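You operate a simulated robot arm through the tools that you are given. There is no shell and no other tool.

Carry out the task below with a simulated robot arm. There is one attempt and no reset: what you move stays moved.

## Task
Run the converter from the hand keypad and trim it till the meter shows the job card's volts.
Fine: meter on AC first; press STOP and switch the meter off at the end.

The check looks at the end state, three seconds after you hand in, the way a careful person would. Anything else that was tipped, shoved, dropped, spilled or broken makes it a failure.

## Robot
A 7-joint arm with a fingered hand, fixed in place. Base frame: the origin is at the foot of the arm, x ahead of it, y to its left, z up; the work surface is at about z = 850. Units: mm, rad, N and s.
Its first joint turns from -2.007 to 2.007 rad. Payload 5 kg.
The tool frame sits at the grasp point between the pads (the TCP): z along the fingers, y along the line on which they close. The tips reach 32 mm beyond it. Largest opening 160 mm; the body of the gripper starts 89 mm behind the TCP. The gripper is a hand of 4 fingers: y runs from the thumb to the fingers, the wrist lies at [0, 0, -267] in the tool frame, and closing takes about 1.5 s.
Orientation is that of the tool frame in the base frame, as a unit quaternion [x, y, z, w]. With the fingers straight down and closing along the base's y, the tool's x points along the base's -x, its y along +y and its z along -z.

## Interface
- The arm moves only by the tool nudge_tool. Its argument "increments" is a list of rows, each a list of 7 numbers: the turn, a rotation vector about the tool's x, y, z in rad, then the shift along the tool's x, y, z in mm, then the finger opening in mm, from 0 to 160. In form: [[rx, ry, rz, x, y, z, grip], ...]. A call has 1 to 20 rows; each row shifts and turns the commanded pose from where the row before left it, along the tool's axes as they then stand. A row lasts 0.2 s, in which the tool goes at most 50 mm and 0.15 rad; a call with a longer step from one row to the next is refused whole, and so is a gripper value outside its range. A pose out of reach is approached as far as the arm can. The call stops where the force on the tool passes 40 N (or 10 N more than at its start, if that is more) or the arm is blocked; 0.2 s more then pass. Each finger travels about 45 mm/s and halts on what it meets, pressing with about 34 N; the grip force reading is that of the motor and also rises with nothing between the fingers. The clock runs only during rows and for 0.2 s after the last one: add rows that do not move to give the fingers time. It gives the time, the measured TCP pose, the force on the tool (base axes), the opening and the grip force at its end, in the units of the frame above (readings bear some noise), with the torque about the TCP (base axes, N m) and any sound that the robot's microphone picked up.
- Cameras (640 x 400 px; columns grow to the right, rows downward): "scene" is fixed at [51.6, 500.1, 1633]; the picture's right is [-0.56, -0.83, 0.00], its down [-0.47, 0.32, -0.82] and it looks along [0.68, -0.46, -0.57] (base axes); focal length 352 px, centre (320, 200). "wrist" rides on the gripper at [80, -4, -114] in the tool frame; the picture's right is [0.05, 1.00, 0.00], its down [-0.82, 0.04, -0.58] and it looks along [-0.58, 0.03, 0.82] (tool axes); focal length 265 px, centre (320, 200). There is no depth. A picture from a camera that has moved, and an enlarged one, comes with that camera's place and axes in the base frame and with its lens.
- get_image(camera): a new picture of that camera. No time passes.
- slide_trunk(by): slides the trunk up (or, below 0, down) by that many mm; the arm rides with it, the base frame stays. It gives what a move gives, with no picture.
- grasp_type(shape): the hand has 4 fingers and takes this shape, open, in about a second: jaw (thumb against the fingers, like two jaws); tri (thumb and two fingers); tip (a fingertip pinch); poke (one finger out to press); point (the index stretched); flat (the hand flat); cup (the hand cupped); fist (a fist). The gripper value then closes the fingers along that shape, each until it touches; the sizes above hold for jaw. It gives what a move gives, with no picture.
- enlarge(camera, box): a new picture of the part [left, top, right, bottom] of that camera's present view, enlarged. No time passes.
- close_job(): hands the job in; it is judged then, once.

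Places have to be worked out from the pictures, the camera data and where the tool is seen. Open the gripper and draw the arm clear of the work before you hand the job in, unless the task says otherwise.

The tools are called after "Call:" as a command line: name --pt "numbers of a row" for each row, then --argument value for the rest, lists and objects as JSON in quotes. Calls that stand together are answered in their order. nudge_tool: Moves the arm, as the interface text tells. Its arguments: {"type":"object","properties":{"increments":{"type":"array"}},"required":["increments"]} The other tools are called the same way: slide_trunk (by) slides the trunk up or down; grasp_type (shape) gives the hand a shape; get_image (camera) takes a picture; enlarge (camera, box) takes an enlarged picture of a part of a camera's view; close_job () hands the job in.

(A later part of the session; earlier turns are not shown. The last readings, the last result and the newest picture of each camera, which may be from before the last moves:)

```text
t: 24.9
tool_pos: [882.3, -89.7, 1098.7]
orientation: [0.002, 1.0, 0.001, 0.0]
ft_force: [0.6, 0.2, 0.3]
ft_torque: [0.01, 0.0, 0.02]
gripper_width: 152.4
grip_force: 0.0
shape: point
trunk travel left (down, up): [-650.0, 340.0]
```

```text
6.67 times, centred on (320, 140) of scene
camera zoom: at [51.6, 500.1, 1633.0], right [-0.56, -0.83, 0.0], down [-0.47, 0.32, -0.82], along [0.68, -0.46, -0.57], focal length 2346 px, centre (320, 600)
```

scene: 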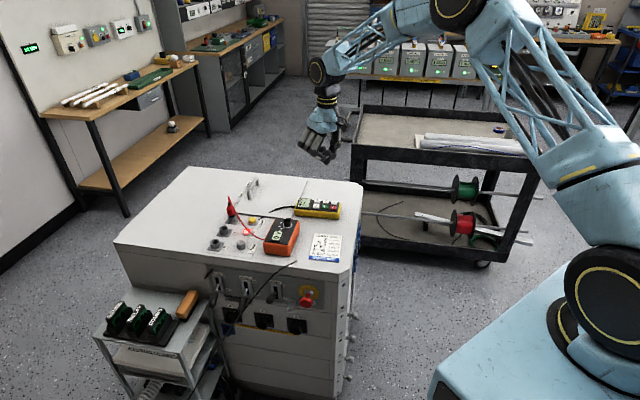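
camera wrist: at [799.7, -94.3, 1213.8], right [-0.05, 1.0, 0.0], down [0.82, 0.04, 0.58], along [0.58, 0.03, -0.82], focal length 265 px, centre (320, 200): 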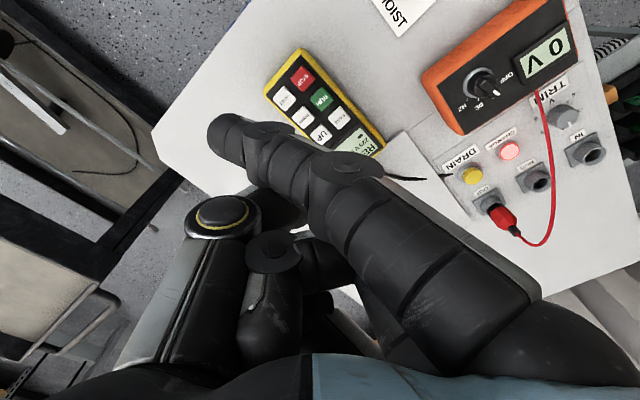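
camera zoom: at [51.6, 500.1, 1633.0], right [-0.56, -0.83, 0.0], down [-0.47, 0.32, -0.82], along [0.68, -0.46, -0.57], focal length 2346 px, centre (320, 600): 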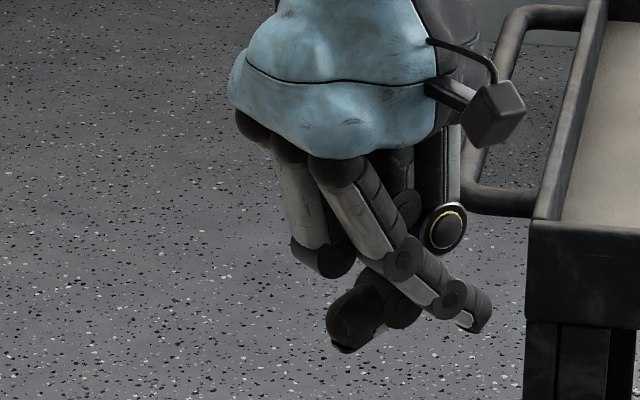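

"Point" sends the index sideways, so "poke" (thumb tip ≈30 mm below the TCP near the axis) is better for pressing down. Switching back to poke and descending to z≈935 over RUN at about (884, −89).

Call:
grasp_type --shape "poke"

Call:
nudge_tool --pt "0 0 0 -1 -2 40 0" --pt "0 0 0 0 0 40 0" --pt "0 0 0 0 0 40 0" --pt "0 0 0 0 0 30 0" --pt "0 0 0 0 0 13 0" --pt "0 0 0 0 0 0 0" --pt "0 0 0 0 0 0 0"

Call:
get_image --camera "wrist"

Call:
enlarge --camera "scene" --box '[280, 160, 360, 230]'

```text
t: 25.8
tool_pos: [879.2, -91.6, 1099.4]
orientation: [0.001, 1.0, 0.0, 0.0]
ft_force: [-0.2, -0.2, -0.2]
ft_torque: [-0.01, 0.02, 0.05]
gripper_width: 0.1
grip_force: 0.0
shape: poke
trunk travel left (down, up): [-650.0, 340.0]
```

```text
t: 27.4
tool_pos: [880.7, -94.4, 936.5]
orientation: [0.001, 1.0, 0.0, 0.0]
ft_force: [0.0, -0.1, -1.1]
ft_torque: [-0.01, 0.01, 0.02]
gripper_width: 0.1
grip_force: 0.0
shape: jaw
trunk travel left (down, up): [-650.0, 340.0]
```

```text
taken
camera wrist: at [800.1, -97.8, 1050.8], right [-0.05, 1.0, 0.0], down [0.82, 0.04, 0.58], along [0.58, 0.03, -0.82], focal length 265 px, centre (320, 200)
```

wrist: 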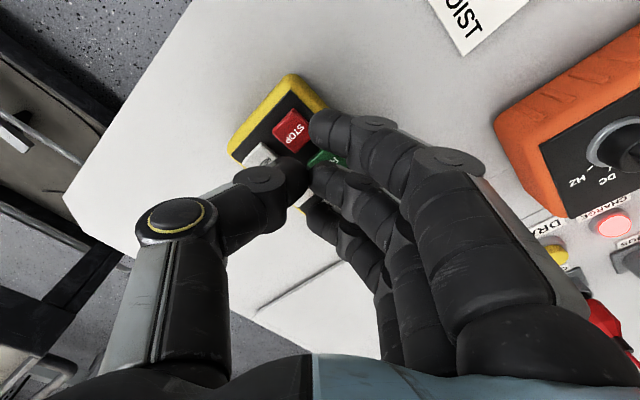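

```text
5.71 times, centred on (320, 195) of scene
camera zoom: at [51.6, 500.1, 1633.0], right [-0.56, -0.83, 0.0], down [-0.47, 0.32, -0.82], along [0.68, -0.46, -0.57], focal length 2011 px, centre (320, 229)
```

zoom: 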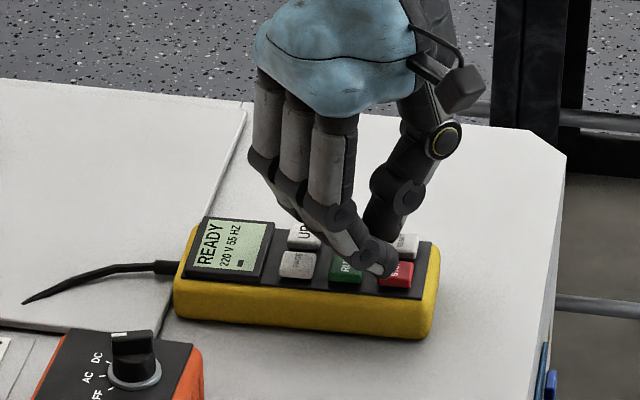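

The gripper value 0 turned the shape back into a closed jaw (too wide for one key). I'll rise, re-take poke and hold the value at 160, which kept the shape earlier.

Call:
nudge_tool --pt "0 0 0 0 0 -40 0" --pt "0 0 0 0 0 -40 0" --pt "0 0 0 0 0 0 0"

Call:
grasp_type --shape "poke"

Call:
nudge_tool --pt "0 0 0 0 0 0 160" --pt "0 0 0 0 0 0 160" --pt "0 0 0 0 0 0 160"

Call:
get_image --camera "wrist"

Call:
enlarge --camera "scene" --box '[280, 130, 360, 220]'

```text
t: 28.2
tool_pos: [883.2, -95.0, 1017.1]
orientation: [0.001, 1.0, 0.0, 0.0]
ft_force: [-0.2, 0.6, 0.4]
ft_torque: [0.02, -0.01, 0.0]
gripper_width: 0.0
grip_force: 34.4
shape: jaw
trunk travel left (down, up): [-650.0, 340.0]
```

```text
t: 29.1
tool_pos: [883.2, -95.5, 1016.8]
orientation: [0.0, 1.0, 0.0, 0.0]
ft_force: [-0.2, 0.7, -1.1]
ft_torque: [-0.02, 0.02, 0.02]
gripper_width: 0.0
grip_force: 0.0
shape: poke
trunk travel left (down, up): [-650.0, 340.0]
```

```text
t: 29.9
tool_pos: [882.9, -94.4, 1016.4]
orientation: [0.001, 1.0, 0.0, 0.0]
ft_force: [0.2, 0.1, 0.1]
ft_torque: [0.01, 0.01, 0.0]
gripper_width: 0.3
grip_force: 0.0
shape: poke
trunk travel left (down, up): [-650.0, 340.0]
```

```text
taken
camera wrist: at [802.6, -98.2, 1130.7], right [-0.05, 1.0, 0.0], down [0.82, 0.04, 0.58], along [0.58, 0.03, -0.82], focal length 265 px, centre (320, 200)
```

wrist: 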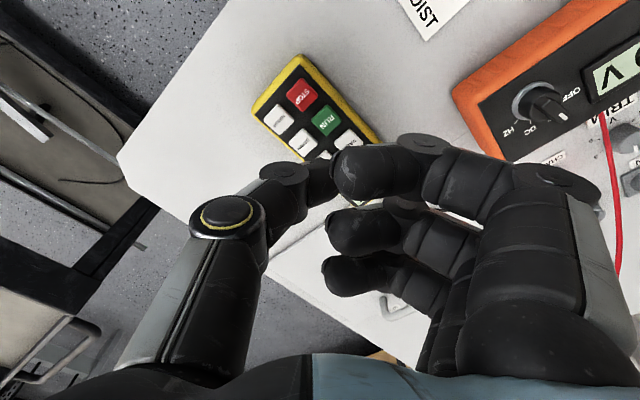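

```text
4.44 times, centred on (320, 175) of scene
camera zoom: at [51.6, 500.1, 1633.0], right [-0.56, -0.83, 0.0], down [-0.47, 0.32, -0.82], along [0.68, -0.46, -0.57], focal length 1564 px, centre (320, 311)
```

zoom: 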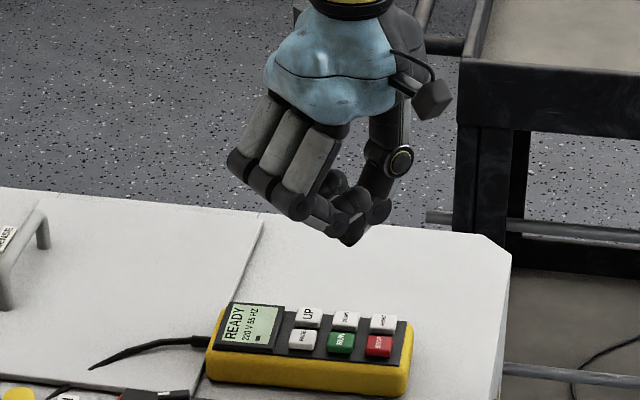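

Poke holds with value 160. RUN is confirmed at about (884, −89) and the thumb tip hangs ~5 mm to +y of the TCP, so the current TCP y of −94 is right. Descending to just above the key.

Call:
nudge_tool --pt "0 0 0 -1 0 40 160" --pt "0 0 0 0 0 30 160" --pt "0 0 0 0 0 20 160" --pt "0 0 0 0 0 4 160" --pt "0 0 0 0 0 0 160"

Call:
get_image --camera "wrist"

Call:
enlarge --camera "scene" --box '[280, 160, 360, 230]'

```text
t: 31.1
tool_pos: [882.9, -95.4, 922.4]
orientation: [0.001, 1.0, -0.001, 0.0]
ft_force: [-0.6, -1.4, 4.3]
ft_torque: [0.02, 0.02, 0.02]
gripper_width: 0.0
grip_force: 0.0
shape: poke
trunk travel left (down, up): [-650.0, 340.0]
heard: click
```

```text
taken
camera wrist: at [802.9, -98.3, 1036.1], right [-0.05, 1.0, 0.0], down [0.81, 0.04, 0.58], along [0.58, 0.03, -0.82], focal length 265 px, centre (320, 200)
```

wrist: 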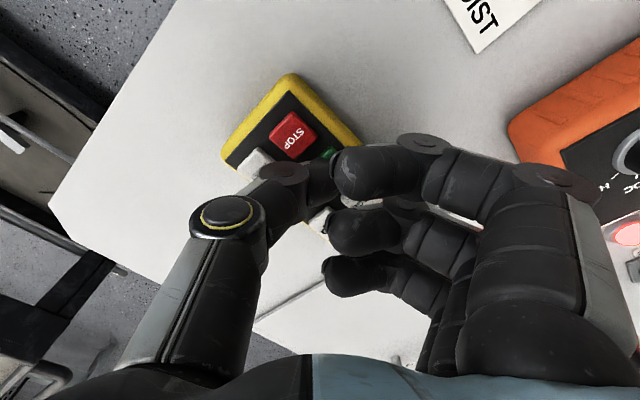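

```text
5.71 times, centred on (320, 195) of scene
camera zoom: at [51.6, 500.1, 1633.0], right [-0.56, -0.83, 0.0], down [-0.47, 0.32, -0.82], along [0.68, -0.46, -0.57], focal length 2011 px, centre (320, 229)
```

zoom: 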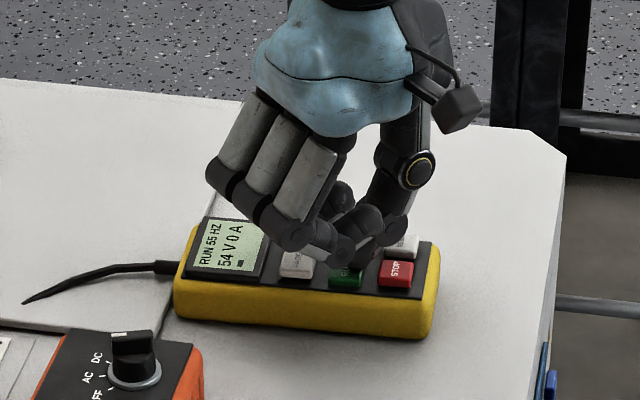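

Click heard and the keypad shows RUN 55 HZ, voltage ramping (54 V, 0 A). Lifting straight up now and watching the readings.

Call:
nudge_tool --pt "0 0 0 0 0 -10 160" --pt "0 0 0 0 0 -30 160" --pt "0 0 0 0 0 -45 160" --pt "0 0 0 0 0 -45 160" --pt "0 0 0 0 0 0 160" --pt "0 0 0 0 0 0 160" --pt "0 0 0 0 0 0 160" --pt "0 0 0 0 0 0 160"

Call:
enlarge --camera "scene" --box '[260, 190, 350, 260]'

Call:
get_image --camera "wrist"

```text
t: 32.9
tool_pos: [881.3, -92.4, 1051.8]
orientation: [0.001, 1.0, 0.0, 0.0]
ft_force: [-0.2, -0.6, 0.1]
ft_torque: [-0.02, 0.01, -0.02]
gripper_width: 0.0
grip_force: 0.1
shape: poke
trunk travel left (down, up): [-650.0, 340.0]
```

```text
5.71 times, centred on (305, 225) of scene
camera zoom: at [51.6, 500.1, 1633.0], right [-0.56, -0.83, 0.0], down [-0.47, 0.32, -0.82], along [0.68, -0.46, -0.57], focal length 2011 px, centre (406, 57)
```

zoom: 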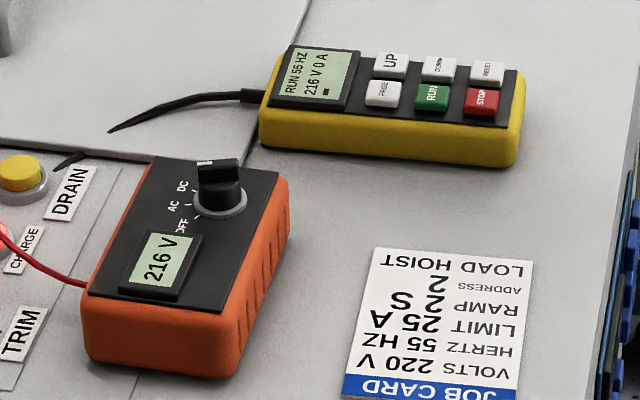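

```text
taken
camera wrist: at [801.2, -95.5, 1166.7], right [-0.05, 1.0, 0.0], down [0.82, 0.04, 0.58], along [0.58, 0.03, -0.82], focal length 265 px, centre (320, 200)
```

wrist: 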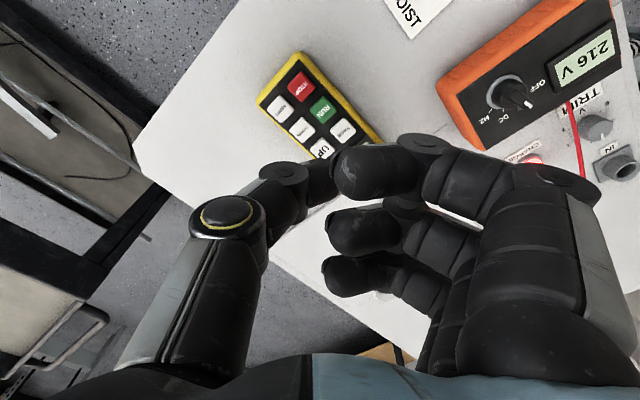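

Output runs at 216 V with trim at 0, so the trim must go up about +4 V. I'll move high over the trim knob (≈(894, 230)), turn the hand −90° so the thumb goes to the +x side away from the red lead, and take the tip pinch.

Call:
nudge_tool --pt "0 0 0 0 0 -48 160" --pt "0 0 0 -1.6 40.3 -1 160" --pt "0 0 0 -1.6 40.3 -1 160" --pt "0 0 0 -1.6 40.3 -1 160" --pt "0 0 0 -1.6 40.3 -1 160" --pt "0 0 0 -1.6 40.3 -1 160" --pt "0 0 0 -1.6 40.3 -1 160" --pt "0 0 0 -1.6 40.3 -1 160" --pt "0 0 0 -1.6 40.3 -1 160" --pt "0 0 -0.15 0 0 0 160" --pt "0 0 -0.15 0 0 0 160" --pt "0 0 -0.15 0 0 0 160" --pt "0 0 -0.15 0 0 0 160" --pt "0 0 -0.15 0 0 0 160" --pt "0 0 -0.15 0 0 0 160" --pt "0 0 -0.15 0 0 0 160" --pt "0 0 -0.15 0 0 0 160" --pt "0 0 -0.15 0 0 0 160" --pt "0 0 -0.15 0 0 0 160" --pt "0 0 -0.07 0 0 0 160"

Call:
grasp_type --shape "tip"

Call:
get_image --camera "wrist"

Call:
enlarge --camera "scene" --box '[190, 140, 350, 270]'

```text
t: 37.1
tool_pos: [897.2, 227.9, 1110.0]
orientation: [-0.707, 0.707, -0.001, -0.001]
ft_force: [0.9, 0.1, 0.0]
ft_torque: [0.02, 0.0, -0.03]
gripper_width: 0.0
grip_force: 0.0
shape: poke
trunk travel left (down, up): [-650.0, 340.0]
```

```text
t: 38.0
tool_pos: [896.6, 228.4, 1109.1]
orientation: [-0.706, 0.708, 0.001, 0.001]
ft_force: [0.4, -0.2, 0.1]
ft_torque: [-0.01, 0.0, -0.01]
gripper_width: 160.1
grip_force: 0.1
shape: tip
trunk travel left (down, up): [-650.0, 340.0]
```

```text
taken
camera wrist: at [900.8, 148.8, 1222.8], right [-1.0, -0.05, 0.0], down [-0.04, 0.82, 0.58], along [-0.03, 0.58, -0.82], focal length 265 px, centre (320, 200)
```

wrist: 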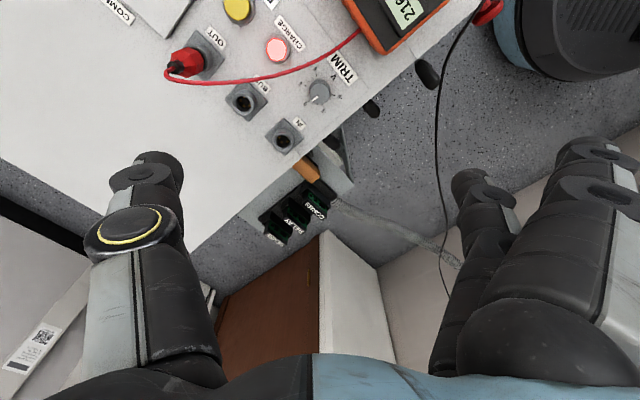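

```text
3.08 times, centred on (270, 205) of scene
camera zoom: at [51.6, 500.1, 1633.0], right [-0.56, -0.83, 0.0], down [-0.47, 0.32, -0.82], along [0.68, -0.46, -0.57], focal length 1083 px, centre (474, 185)
```

zoom: 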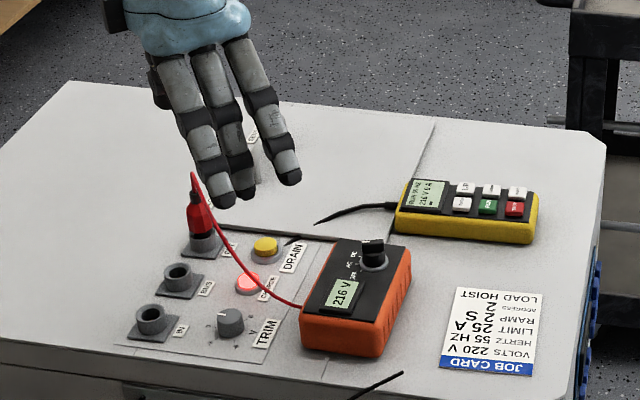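

Steady 216 V. Zooming on the trim knob from here.

Call:
enlarge --camera "wrist" --box '[270, 40, 370, 140]'

Call:
enlarge --camera "scene" --box '[230, 220, 290, 260]'

```text
4.00 times, centred on (320, 90) of wrist
camera zoom: at [900.8, 148.8, 1222.8], right [-1.0, -0.05, 0.0], down [-0.04, 0.82, 0.58], along [-0.03, 0.58, -0.82], focal length 1062 px, centre (320, 640)
```

zoom: 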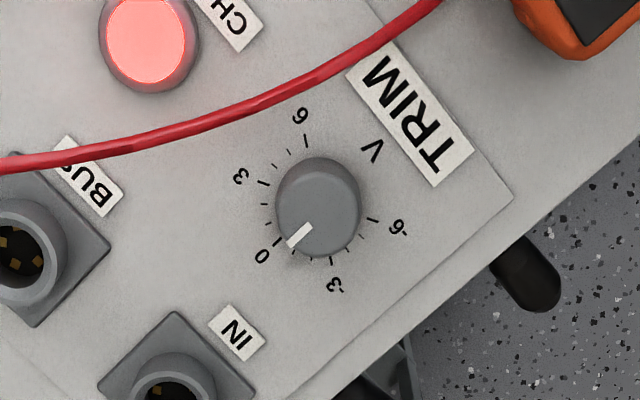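

```text
10.00 times, centred on (260, 240) of scene
camera zoom: at [51.6, 500.1, 1633.0], right [-0.56, -0.83, 0.0], down [-0.47, 0.32, -0.82], along [0.68, -0.46, -0.57], focal length 3519 px, centre (920, -200)
```

zoom: 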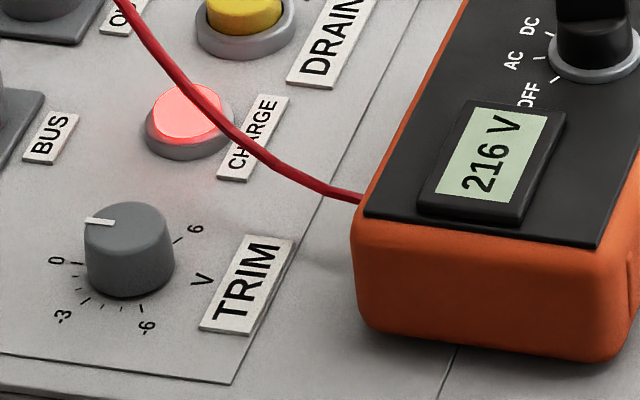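

The trim scale is about 20° per volt, clockwise to raise, so +4 V ≈ 80°. Knob centre ≈ (896, 232), panel z≈853, knob top ≈874, Ø≈27 mm. I'll turn a further −0.35 rad (thumb away from the lead), close to 44 mm and lower to z≈1000 for a check.

Call:
nudge_tool --pt "0 0 0 -3.6 0.6 0 100" --pt "0 0 -0.15 0 0 0 80" --pt "0 0 -0.15 0 0 0 60" --pt "0 0 -0.05 0 0 0 44" --pt "0 0 0 0 0 30 44" --pt "0 0 0 0 0 40 44" --pt "0 0 0 0 0 39 44" --pt "0 0 0 0 0 0 44" --pt "0 0 0 0 0 0 44"

Call:
get_image --camera "wrist"

Call:
enlarge --camera "scene" --box '[190, 140, 350, 270]'

```text
t: 40.0
tool_pos: [895.2, 231.0, 999.2]
orientation: [0.818, -0.575, 0.0, 0.001]
ft_force: [0.1, -0.1, -0.1]
ft_torque: [0.02, 0.0, 0.01]
gripper_width: 44.5
grip_force: 0.1
shape: tip
trunk travel left (down, up): [-650.0, 340.0]
```

```text
taken
camera wrist: at [926.7, 157.5, 1113.6], right [-0.92, -0.39, 0.0], down [-0.32, 0.75, 0.58], along [-0.22, 0.53, -0.82], focal length 265 px, centre (320, 200)
```

wrist: 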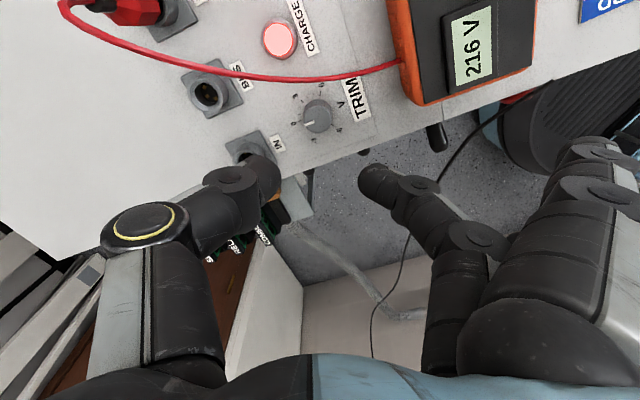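

```text
3.08 times, centred on (270, 205) of scene
camera zoom: at [51.6, 500.1, 1633.0], right [-0.56, -0.83, 0.0], down [-0.47, 0.32, -0.82], along [0.68, -0.46, -0.57], focal length 1083 px, centre (474, 185)
```

zoom: 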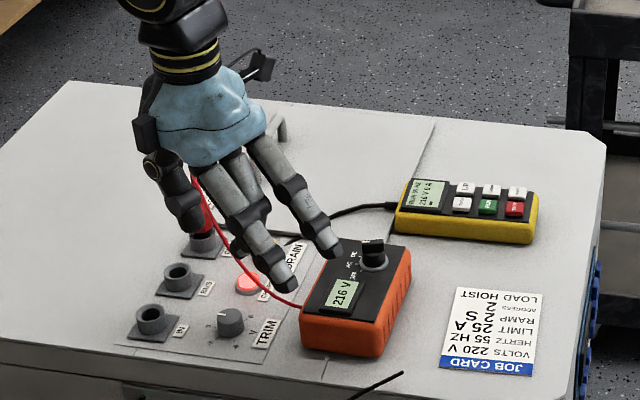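

Checking centring with a zoom on the knob.

Call:
enlarge --camera "wrist" --box '[270, 70, 370, 170]'

```text
4.00 times, centred on (320, 120) of wrist
camera zoom: at [926.7, 157.5, 1113.6], right [-0.92, -0.39, 0.0], down [-0.32, 0.75, 0.58], along [-0.22, 0.53, -0.82], focal length 1062 px, centre (320, 520)
```

zoom: 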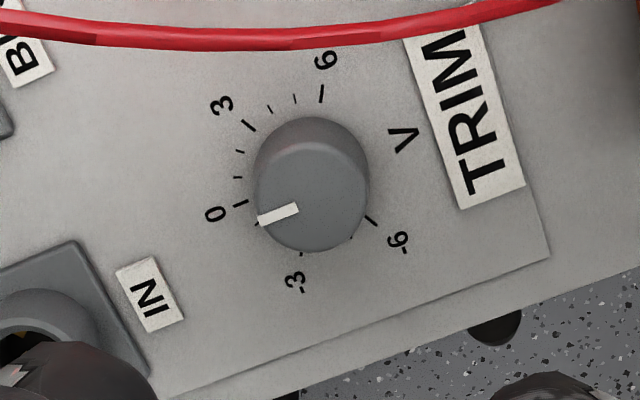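

Knob axis is ~2 mm to tool −y and ~1 mm to tool +x of the pinch axis. Correcting and lowering to TCP z≈905.

Call:
nudge_tool --pt "0 0 0 1.3 -2 30 44" --pt "0 0 0 0 0 30 44" --pt "0 0 0 0 0 20 44" --pt "0 0 0 0 0 14 44" --pt "0 0 0 0 0 0 44"

Call:
get_image --camera "wrist"

Call:
enlarge --camera "scene" --box '[210, 190, 310, 270]'

```text
t: 41.2
tool_pos: [897.8, 232.4, 905.3]
orientation: [0.818, -0.575, -0.001, 0.0]
ft_force: [-0.3, -0.3, -0.7]
ft_torque: [-0.05, 0.05, -0.08]
gripper_width: 44.4
grip_force: 0.0
shape: tip
trunk travel left (down, up): [-650.0, 340.0]
```

```text
taken
camera wrist: at [928.8, 158.9, 1019.3], right [-0.92, -0.39, 0.0], down [-0.32, 0.75, 0.58], along [-0.22, 0.53, -0.82], focal length 265 px, centre (320, 200)
```

wrist: 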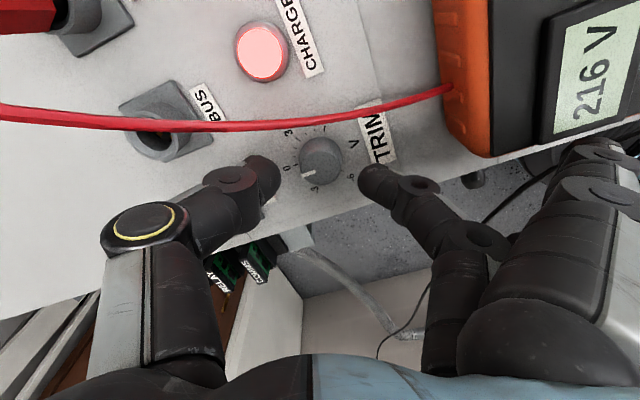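

```text
5.00 times, centred on (260, 230) of scene
camera zoom: at [51.6, 500.1, 1633.0], right [-0.56, -0.83, 0.0], down [-0.47, 0.32, -0.82], along [0.68, -0.46, -0.57], focal length 1760 px, centre (620, 50)
```

zoom: 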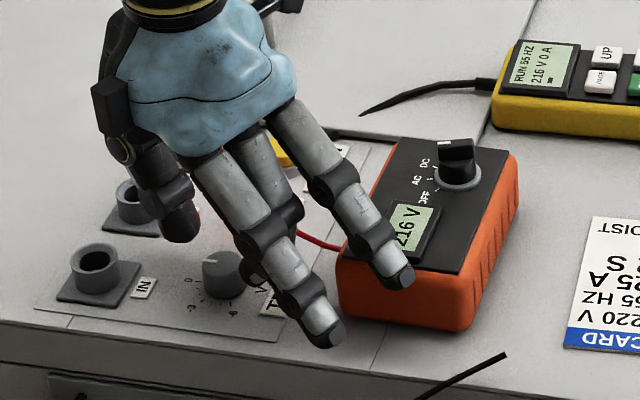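

Everything clear: the outstretched finger is just off the meter's front edge, the lead passes well behind. Lowering 7 mm and closing onto the knob.

Call:
nudge_tool --pt "0 0 0 0 0 4 44" --pt "0 0 0 0 0 3 44" --pt "0 0 0 0 0 0 36" --pt "0 0 0 0 0 0 30" --pt "0 0 0 0 0 0 26" --pt "0 0 0 0 0 0 22" --pt "0 0 0 0 0 0 20" --pt "0 0 0 0 0 0 20"

Call:
enlarge --camera "wrist" --box '[240, 90, 400, 250]'

Call:
enlarge --camera "scene" --box '[210, 190, 310, 270]'

```text
t: 43.0
tool_pos: [897.9, 233.3, 898.9]
orientation: [0.818, -0.575, -0.001, -0.001]
ft_force: [-1.6, 2.0, 3.5]
ft_torque: [-0.22, 0.36, -0.4]
gripper_width: 20.7
grip_force: 0.2
shape: tip
trunk travel left (down, up): [-650.0, 340.0]
```

```text
2.50 times, centred on (320, 170) of wrist
camera zoom: at [928.4, 158.8, 1012.3], right [-0.92, -0.39, 0.0], down [-0.32, 0.75, 0.58], along [-0.22, 0.53, -0.82], focal length 664 px, centre (320, 275)
```

zoom: 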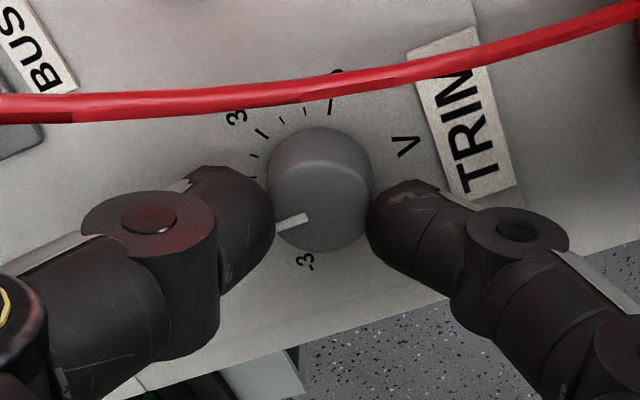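

```text
5.00 times, centred on (260, 230) of scene
camera zoom: at [51.6, 500.1, 1633.0], right [-0.56, -0.83, 0.0], down [-0.47, 0.32, -0.82], along [0.68, -0.46, -0.57], focal length 1760 px, centre (620, 50)
```

zoom: 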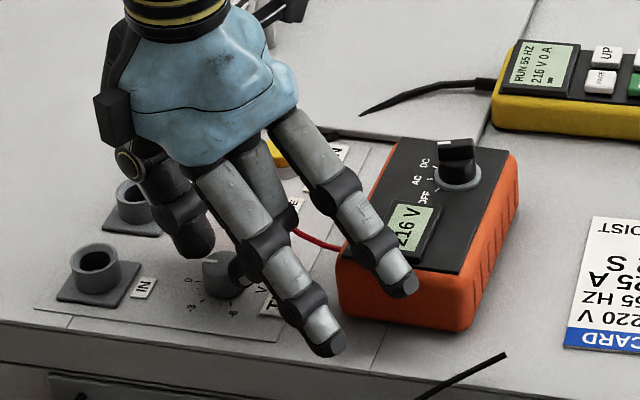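

Fingers are at the knob sides but not yet loading. Closing further to grip.

Call:
nudge_tool --pt "0 0 0 0 0 0 17" --pt "0 0 0 0 0 0 14" --pt "0 0 0 0 0 0 12" --pt "0 0 0 0 0 0 12"

Call:
enlarge --camera "wrist" --box '[240, 90, 400, 250]'

```text
t: 44.0
tool_pos: [897.4, 232.8, 899.8]
orientation: [0.818, -0.575, 0.001, -0.001]
ft_force: [-5.5, 1.0, 16.1]
ft_torque: [-0.05, 0.15, -0.41]
gripper_width: 13.0
grip_force: 0.0
shape: tip
trunk travel left (down, up): [-650.0, 340.0]
```

```text
2.50 times, centred on (320, 170) of wrist
camera zoom: at [927.8, 158.6, 1014.1], right [-0.92, -0.39, 0.0], down [-0.32, 0.75, 0.58], along [-0.22, 0.53, -0.82], focal length 664 px, centre (320, 275)
```

zoom: 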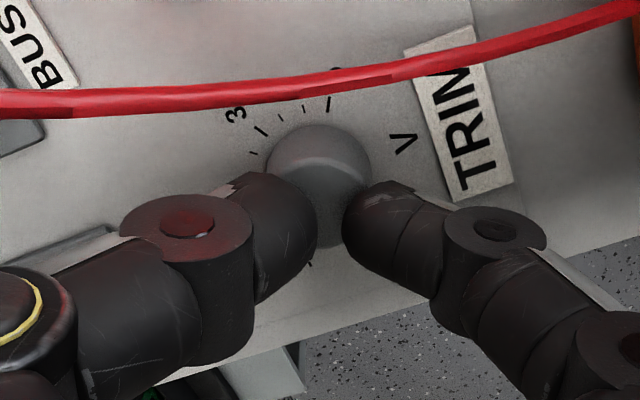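

The tips slid over the knob's rounded top (upward push 16 N): I'm too high and ~3 mm off centre. Opening, shifting +3 mm along tool x and going deeper (TCP ≈889) before closing again.

Call:
nudge_tool --pt "0 0 0 0 0 0 30" --pt "0 0 0 0 0 0 44" --pt "0 0 0 0 0 0 46" --pt "0 0 0 3 0 0 46" --pt "0 0 0 0 0 3 46" --pt "0 0 0 0 0 3 46" --pt "0 0 0 0 0 3 46" --pt "0 0 0 0 0 0 46"

Call:
enlarge --camera "wrist" --box '[240, 90, 400, 250]'

Call:
enlarge --camera "scene" --box '[210, 190, 310, 270]'

```text
t: 45.8
tool_pos: [899.3, 230.0, 890.3]
orientation: [0.818, -0.575, 0.001, 0.0]
ft_force: [-0.1, 7.8, 10.7]
ft_torque: [-0.86, 1.07, -0.78]
gripper_width: 45.2
grip_force: 0.0
shape: tip
trunk travel left (down, up): [-650.0, 340.0]
```

```text
2.50 times, centred on (320, 170) of wrist
camera zoom: at [929.9, 156.1, 1003.8], right [-0.92, -0.39, 0.0], down [-0.32, 0.75, 0.58], along [-0.22, 0.53, -0.82], focal length 664 px, centre (320, 275)
```

zoom: 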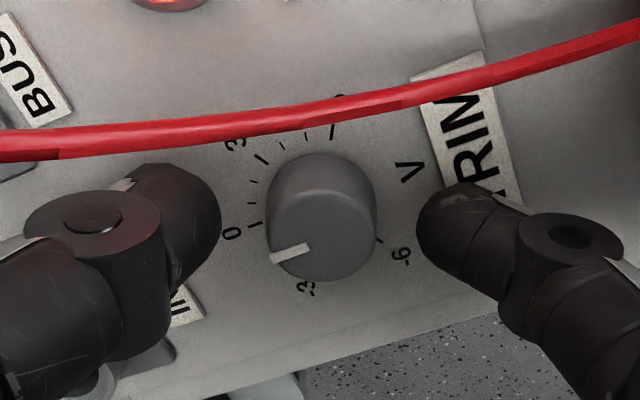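

```text
5.00 times, centred on (260, 230) of scene
camera zoom: at [51.6, 500.1, 1633.0], right [-0.56, -0.83, 0.0], down [-0.47, 0.32, -0.82], along [0.68, -0.46, -0.57], focal length 1760 px, centre (620, 50)
```

zoom: 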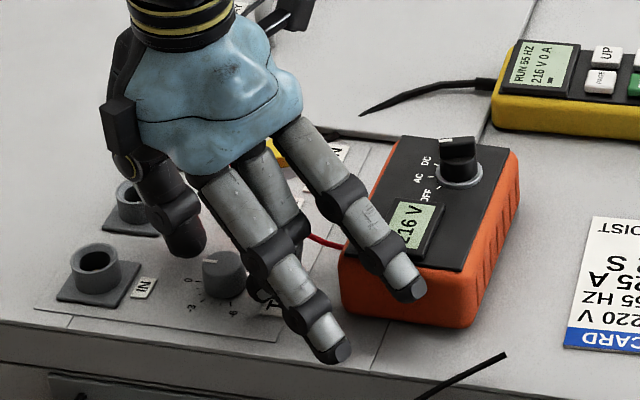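

The readings (7.8 N in y, 10.7 N in z) suggest an outstretched finger is touching the meter's edge. I lift straight up at once and check the meter.

Call:
nudge_tool --pt "0 0 0 0 0 -8 46" --pt "0 0 0 0 0 -20 46" --pt "0 0 0 0 0 -30 46" --pt "0 0 0 0 0 -30 46" --pt "0 0 0 0 0 0 46"

Call:
enlarge --camera "scene" --box '[255, 205, 315, 265]'

Call:
get_image --camera "wrist"

```text
t: 47.0
tool_pos: [900.1, 228.4, 977.9]
orientation: [0.818, -0.575, -0.001, 0.0]
ft_force: [0.2, -0.1, 0.2]
ft_torque: [-0.01, 0.0, 0.01]
gripper_width: 45.5
grip_force: 0.0
shape: tip
trunk travel left (down, up): [-650.0, 340.0]
```

```text
6.67 times, centred on (285, 235) of scene
camera zoom: at [51.6, 500.1, 1633.0], right [-0.56, -0.83, 0.0], down [-0.47, 0.32, -0.82], along [0.68, -0.46, -0.57], focal length 2346 px, centre (553, -33)
```

zoom: 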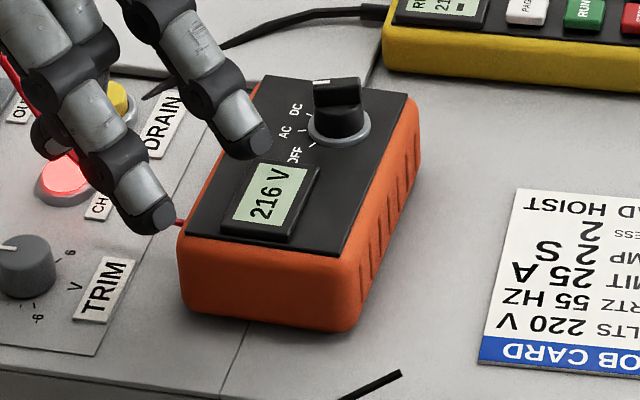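

```text
taken
camera wrist: at [932.0, 155.7, 1091.1], right [-0.92, -0.39, 0.0], down [-0.32, 0.75, 0.58], along [-0.22, 0.53, -0.82], focal length 265 px, centre (320, 200)
```

wrist: 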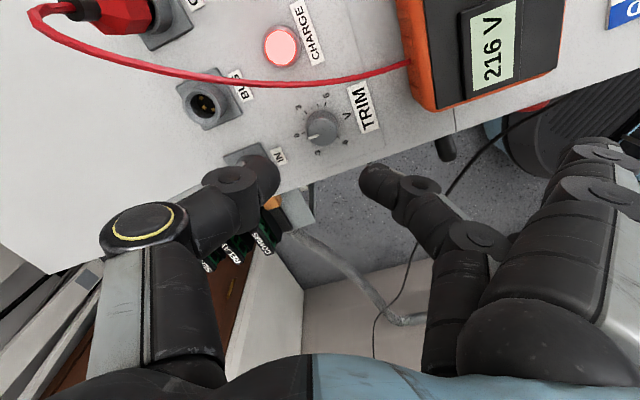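

The meter was nudged ~8 mm along its length by the outstretched finger (still flat, reading 216 V, lead in place). I must keep that finger away: I'll use a hand angle ~15–20° less, with several small regrasps. Zooming to centre on the knob precisely.

Call:
nudge_tool --pt "0 0 0.1 0 0 0 46" --pt "0 0 0 0 0 0 46"

Call:
enlarge --camera "wrist" --box '[270, 75, 370, 175]'

Call:
enlarge --camera "scene" --box '[210, 170, 310, 270]'

```text
t: 47.6
tool_pos: [899.9, 228.1, 977.4]
orientation: [0.789, -0.615, -0.001, 0.0]
ft_force: [0.3, 0.5, 0.5]
ft_torque: [0.01, 0.01, -0.01]
gripper_width: 45.5
grip_force: 0.1
shape: tip
trunk travel left (down, up): [-650.0, 340.0]
```

```text
4.00 times, centred on (320, 125) of wrist
camera zoom: at [924.1, 152.8, 1091.2], right [-0.96, -0.29, 0.0], down [-0.24, 0.78, 0.58], along [-0.17, 0.55, -0.82], focal length 1062 px, centre (320, 500)
```

zoom: 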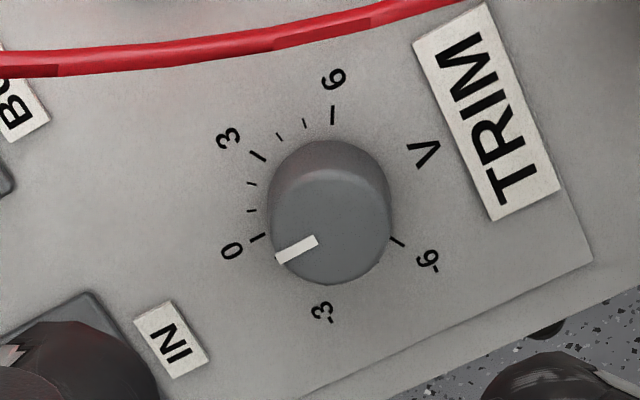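

```text
4.00 times, centred on (260, 220) of scene
camera zoom: at [51.6, 500.1, 1633.0], right [-0.56, -0.83, 0.0], down [-0.47, 0.32, -0.82], along [0.68, -0.46, -0.57], focal length 1408 px, centre (560, 120)
```

zoom: 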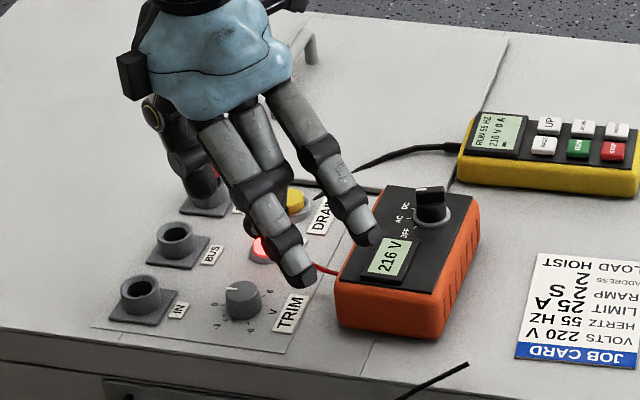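

Knob axis ≈ (897.3, 231.5); correcting tool x −3.3, y +2 and lowering to z≈905 with a look before going deeper.

Call:
nudge_tool --pt "0 0 0 -3.3 2 25 44" --pt "0 0 0 0 0 25 44" --pt "0 0 0 0 0 15 44" --pt "0 0 0 0 0 7 44" --pt "0 0 0 0 0 0 44"

Call:
enlarge --camera "wrist" --box '[240, 90, 400, 250]'

Call:
enlarge --camera "scene" --box '[210, 190, 310, 270]'

```text
t: 48.8
tool_pos: [897.4, 231.6, 904.6]
orientation: [0.789, -0.615, 0.0, 0.001]
ft_force: [-0.1, -0.1, -0.5]
ft_torque: [-0.02, 0.03, -0.03]
gripper_width: 44.2
grip_force: 0.1
shape: tip
trunk travel left (down, up): [-650.0, 340.0]
```

```text
2.50 times, centred on (320, 170) of wrist
camera zoom: at [920.4, 156.1, 1019.3], right [-0.96, -0.29, 0.0], down [-0.24, 0.78, 0.58], along [-0.17, 0.55, -0.82], focal length 664 px, centre (320, 275)
```

zoom: 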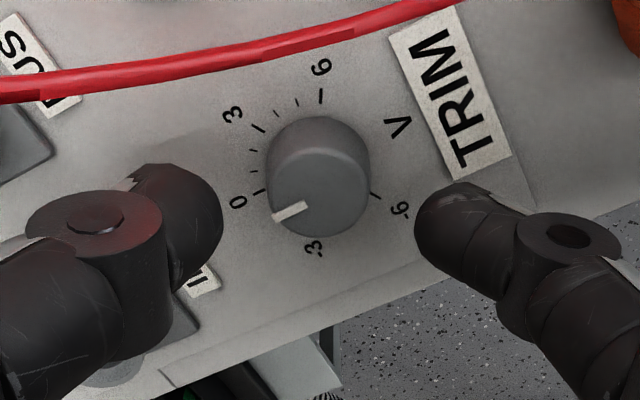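

```text
5.00 times, centred on (260, 230) of scene
camera zoom: at [51.6, 500.1, 1633.0], right [-0.56, -0.83, 0.0], down [-0.47, 0.32, -0.82], along [0.68, -0.46, -0.57], focal length 1760 px, centre (620, 50)
```

zoom: 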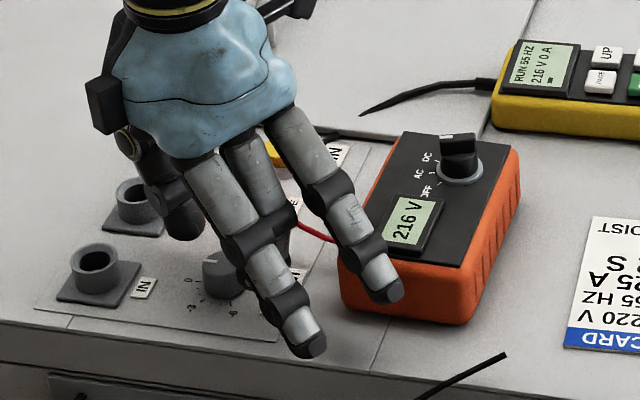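

Aligned: knob is centred between tips, tips about level with the knob top. Lowering 14 mm more in small steps.

Call:
nudge_tool --pt "0 0 0 0.5 0 4 44" --pt "0 0 0 0 0 4 44" --pt "0 0 0 0 0 0 44"

Call:
enlarge --camera "scene" --box '[210, 190, 310, 270]'

```text
t: 49.6
tool_pos: [896.5, 230.6, 897.1]
orientation: [0.789, -0.615, -0.001, 0.001]
ft_force: [0.5, 0.4, -0.4]
ft_torque: [0.0, 0.0, 0.0]
gripper_width: 44.7
grip_force: 0.0
shape: tip
trunk travel left (down, up): [-650.0, 340.0]
```

```text
5.00 times, centred on (260, 230) of scene
camera zoom: at [51.6, 500.1, 1633.0], right [-0.56, -0.83, 0.0], down [-0.47, 0.32, -0.82], along [0.68, -0.46, -0.57], focal length 1760 px, centre (620, 50)
```

zoom: 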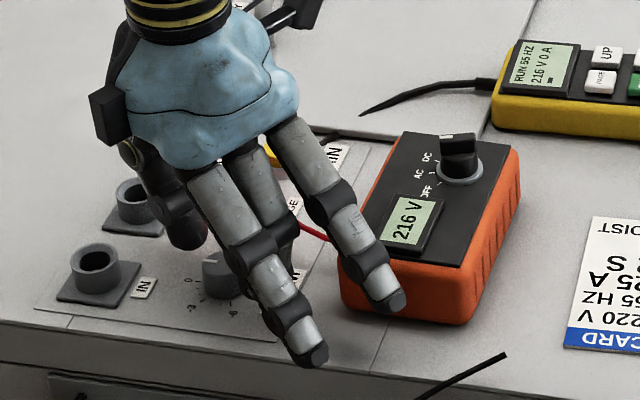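

No contact force at z=897. Going 6 mm lower and checking.

Call:
nudge_tool --pt "0 0 0 0 0 3 44" --pt "0 0 0 0 0 3 44" --pt "0 0 0 0 0 0 44"

Call:
enlarge --camera "scene" --box '[210, 190, 310, 270]'

Call:
enlarge --camera "wrist" --box '[240, 90, 400, 250]'

```text
t: 50.4
tool_pos: [897.6, 230.4, 892.4]
orientation: [0.789, -0.614, -0.001, 0.0]
ft_force: [-0.2, 0.0, 0.2]
ft_torque: [-0.01, 0.06, 0.0]
gripper_width: 44.7
grip_force: 0.1
shape: tip
trunk travel left (down, up): [-650.0, 340.0]
```

```text
5.00 times, centred on (260, 230) of scene
camera zoom: at [51.6, 500.1, 1633.0], right [-0.56, -0.83, 0.0], down [-0.47, 0.32, -0.82], along [0.68, -0.46, -0.57], focal length 1760 px, centre (620, 50)
```

zoom: 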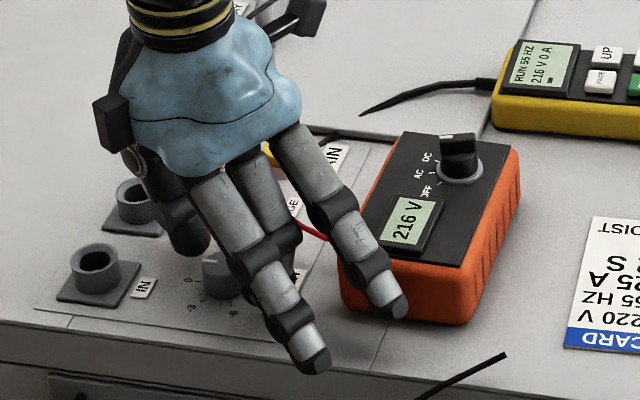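

```text
2.50 times, centred on (320, 170) of wrist
camera zoom: at [920.5, 154.3, 1004.9], right [-0.96, -0.29, 0.0], down [-0.24, 0.78, 0.58], along [-0.17, 0.55, -0.82], focal length 664 px, centre (320, 275)
```

zoom: 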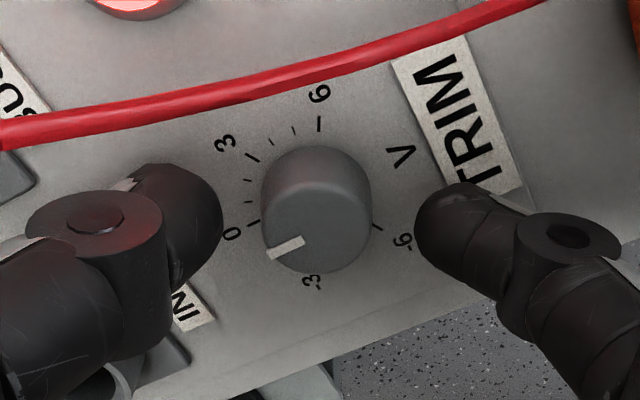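

Clear of the meter, and the knob is centred. Closing onto it now.

Call:
nudge_tool --pt "0 0 0 0 0 0 36" --pt "0 0 0 0 0 0 30" --pt "0 0 0 0 0 0 26" --pt "0 0 0 0 0 0 22" --pt "0 0 0 0 0 0 18" --pt "0 0 0 0 0 0 15"

Call:
enlarge --camera "wrist" --box '[240, 90, 400, 250]'

```text
t: 51.8
tool_pos: [898.0, 229.7, 891.1]
orientation: [0.789, -0.615, 0.0, 0.0]
ft_force: [0.3, 1.1, -2.1]
ft_torque: [-0.02, 0.06, 0.0]
gripper_width: 19.6
grip_force: 34.2
shape: tip
trunk travel left (down, up): [-650.0, 340.0]
```

```text
2.50 times, centred on (320, 170) of wrist
camera zoom: at [920.5, 154.4, 1004.7], right [-0.96, -0.29, 0.0], down [-0.24, 0.78, 0.58], along [-0.17, 0.55, -0.82], focal length 664 px, centre (320, 275)
```

zoom: 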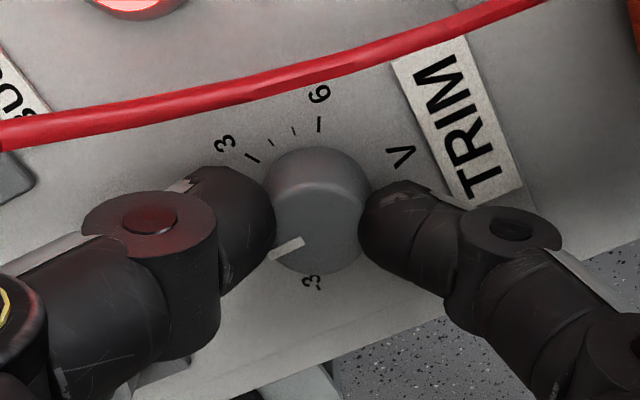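

Firm grip on the knob (34 N, no side forces). Turning +0.3 rad clockwise and reading the meter.

Call:
nudge_tool --pt "0 0 0.06 0 0 0 15" --pt "0 0 0.06 0 0 0 15" --pt "0 0 0.06 0 0 0 15" --pt "0 0 0.06 0 0 0 15" --pt "0 0 0.06 0 0 0 15" --pt "0 0 0 0 0 0 15"

Call:
get_image --camera "wrist"

Call:
enlarge --camera "scene" --box '[210, 190, 310, 270]'

```text
t: 53.2
tool_pos: [897.0, 230.5, 890.9]
orientation: [-0.688, 0.726, 0.0, 0.0]
ft_force: [-1.3, -2.4, -4.2]
ft_torque: [0.01, 0.07, -0.01]
gripper_width: 19.3
grip_force: 34.2
shape: tip
trunk travel left (down, up): [-650.0, 340.0]
```

```text
taken
camera wrist: at [896.4, 151.1, 1004.8], right [-1.0, 0.0, 0.0], down [0.0, 0.82, 0.58], along [0.0, 0.58, -0.82], focal length 265 px, centre (320, 200)
```

wrist: 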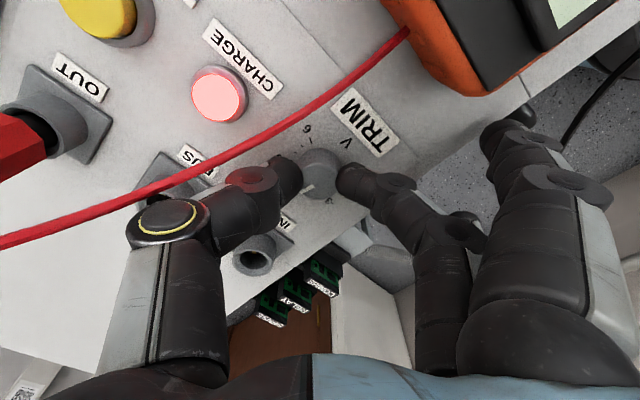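

```text
5.00 times, centred on (260, 230) of scene
camera zoom: at [51.6, 500.1, 1633.0], right [-0.56, -0.83, 0.0], down [-0.47, 0.32, -0.82], along [0.68, -0.46, -0.57], focal length 1760 px, centre (620, 50)
```

zoom: 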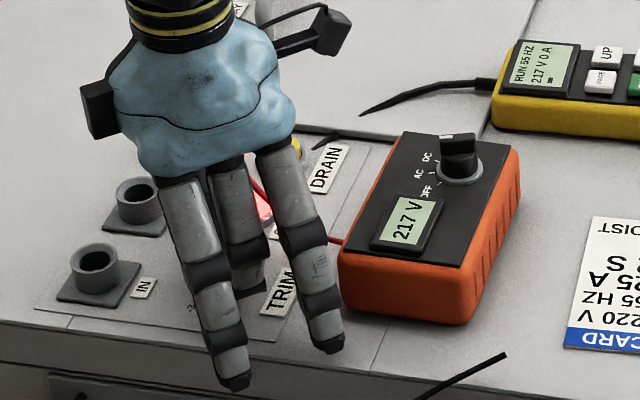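

Meter rises to 217 V with 0.3 rad. I'll regrasp: open, turn back −0.3 rad, close, turn +0.3 rad again.

Call:
nudge_tool --pt "0 0 0 0 0 0 25" --pt "0 0 0 0 0 0 35" --pt "0 0 0 0 0 0 44" --pt "0 0 0 0 0 0 44" --pt "0 0 -0.1 0 0 0 44" --pt "0 0 -0.1 0 0 0 44" --pt "0 0 -0.1 0 0 0 44" --pt "0 0 0 0 0 0 36" --pt "0 0 0 0 0 0 30" --pt "0 0 0 0 0 0 26" --pt "0 0 0 0 0 0 22" --pt "0 0 0 0 0 0 18" --pt "0 0 0 0 0 0 15" --pt "0 0 0.06 0 0 0 15" --pt "0 0 0.06 0 0 0 15" --pt "0 0 0.06 0 0 0 15" --pt "0 0 0.06 0 0 0 15" --pt "0 0 0.06 0 0 0 15" --pt "0 0 0 0 0 0 15"

Call:
enlarge --camera "scene" --box '[210, 190, 310, 270]'

Call:
enlarge --camera "wrist" --box '[120, 60, 420, 260]'

```text
t: 57.2
tool_pos: [897.6, 231.0, 891.9]
orientation: [-0.687, 0.726, 0.001, 0.0]
ft_force: [-1.5, 0.0, -6.9]
ft_torque: [-0.02, 0.03, -0.01]
gripper_width: 19.0
grip_force: 33.9
shape: tip
trunk travel left (down, up): [-650.0, 340.0]
```

```text
5.00 times, centred on (260, 230) of scene
camera zoom: at [51.6, 500.1, 1633.0], right [-0.56, -0.83, 0.0], down [-0.47, 0.32, -0.82], along [0.68, -0.46, -0.57], focal length 1760 px, centre (620, 50)
```

zoom: 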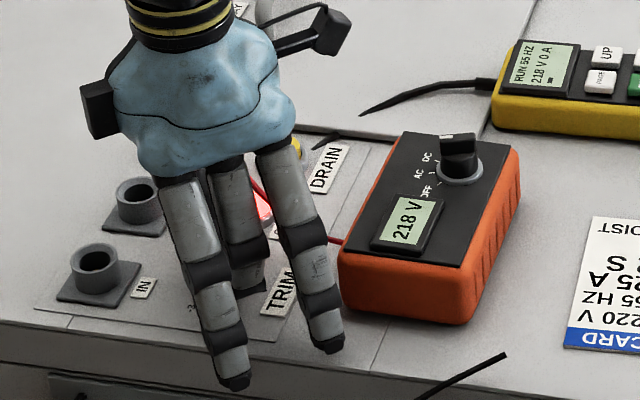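

```text
2.00 times, centred on (270, 160) of wrist
camera zoom: at [896.4, 151.1, 1005.1], right [-1.0, 0.0, 0.0], down [0.0, 0.82, 0.58], along [0.0, 0.58, -0.82], focal length 531 px, centre (420, 280)
```

zoom: 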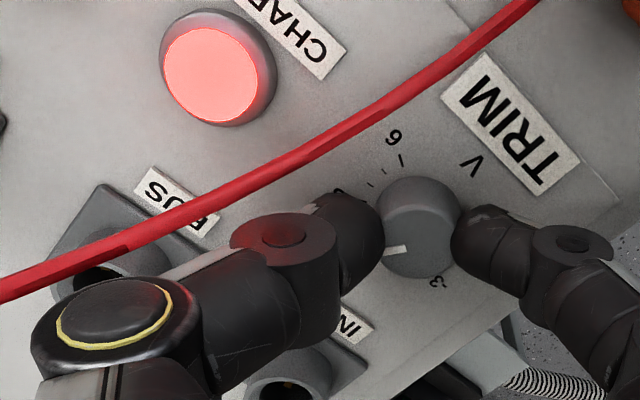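

218 V. Repeating the same regrasp turn.

Call:
nudge_tool --pt "0 0 0 0 0 0 25" --pt "0 0 0 0 0 0 35" --pt "0 0 0 0 0 0 44" --pt "0 0 0 0 0 0 44" --pt "0 0 -0.1 0 0 0 44" --pt "0 0 -0.1 0 0 0 44" --pt "0 0 -0.1 0 0 0 44" --pt "0 0 0 0 0 0 36" --pt "0 0 0 0 0 0 30" --pt "0 0 0 0 0 0 26" --pt "0 0 0 0 0 0 22" --pt "0 0 0 0 0 0 18" --pt "0 0 0 0 0 0 15" --pt "0 0 0.06 0 0 0 15" --pt "0 0 0.06 0 0 0 15" --pt "0 0 0.06 0 0 0 15" --pt "0 0 0.06 0 0 0 15" --pt "0 0 0.06 0 0 0 15" --pt "0 0 0 0 0 0 15"

Call:
enlarge --camera "scene" --box '[210, 190, 310, 270]'

Call:
enlarge --camera "wrist" --box '[240, 90, 400, 250]'

```text
t: 61.2
tool_pos: [897.2, 230.8, 891.8]
orientation: [-0.688, 0.726, 0.0, 0.001]
ft_force: [-1.4, 1.3, -1.6]
ft_torque: [0.03, 0.05, -0.02]
gripper_width: 19.1
grip_force: 33.2
shape: tip
trunk travel left (down, up): [-650.0, 340.0]
```

```text
5.00 times, centred on (260, 230) of scene
camera zoom: at [51.6, 500.1, 1633.0], right [-0.56, -0.83, 0.0], down [-0.47, 0.32, -0.82], along [0.68, -0.46, -0.57], focal length 1760 px, centre (620, 50)
```

zoom: 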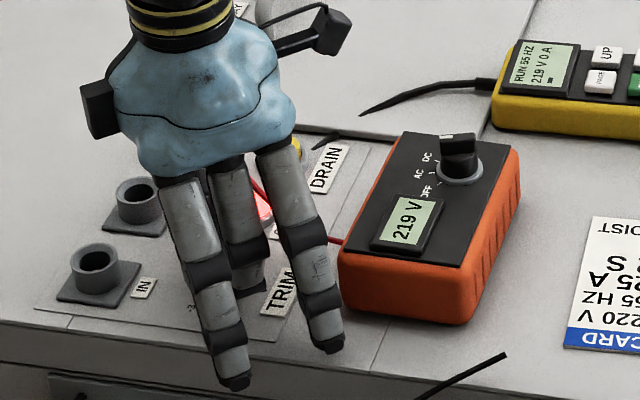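

```text
2.50 times, centred on (320, 170) of wrist
camera zoom: at [896.3, 151.0, 1005.1], right [-1.0, 0.0, 0.0], down [0.0, 0.82, 0.58], along [0.0, 0.58, -0.82], focal length 664 px, centre (320, 275)
```

zoom: 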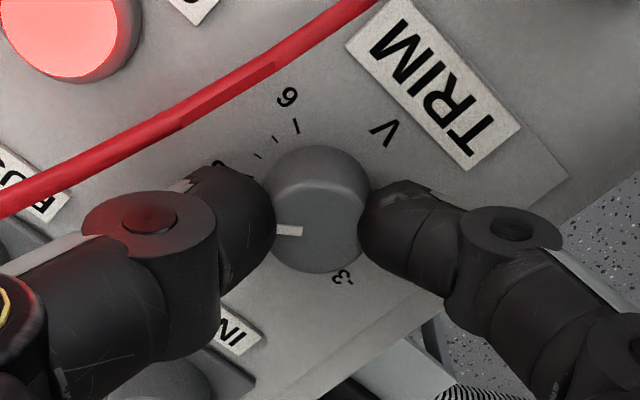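

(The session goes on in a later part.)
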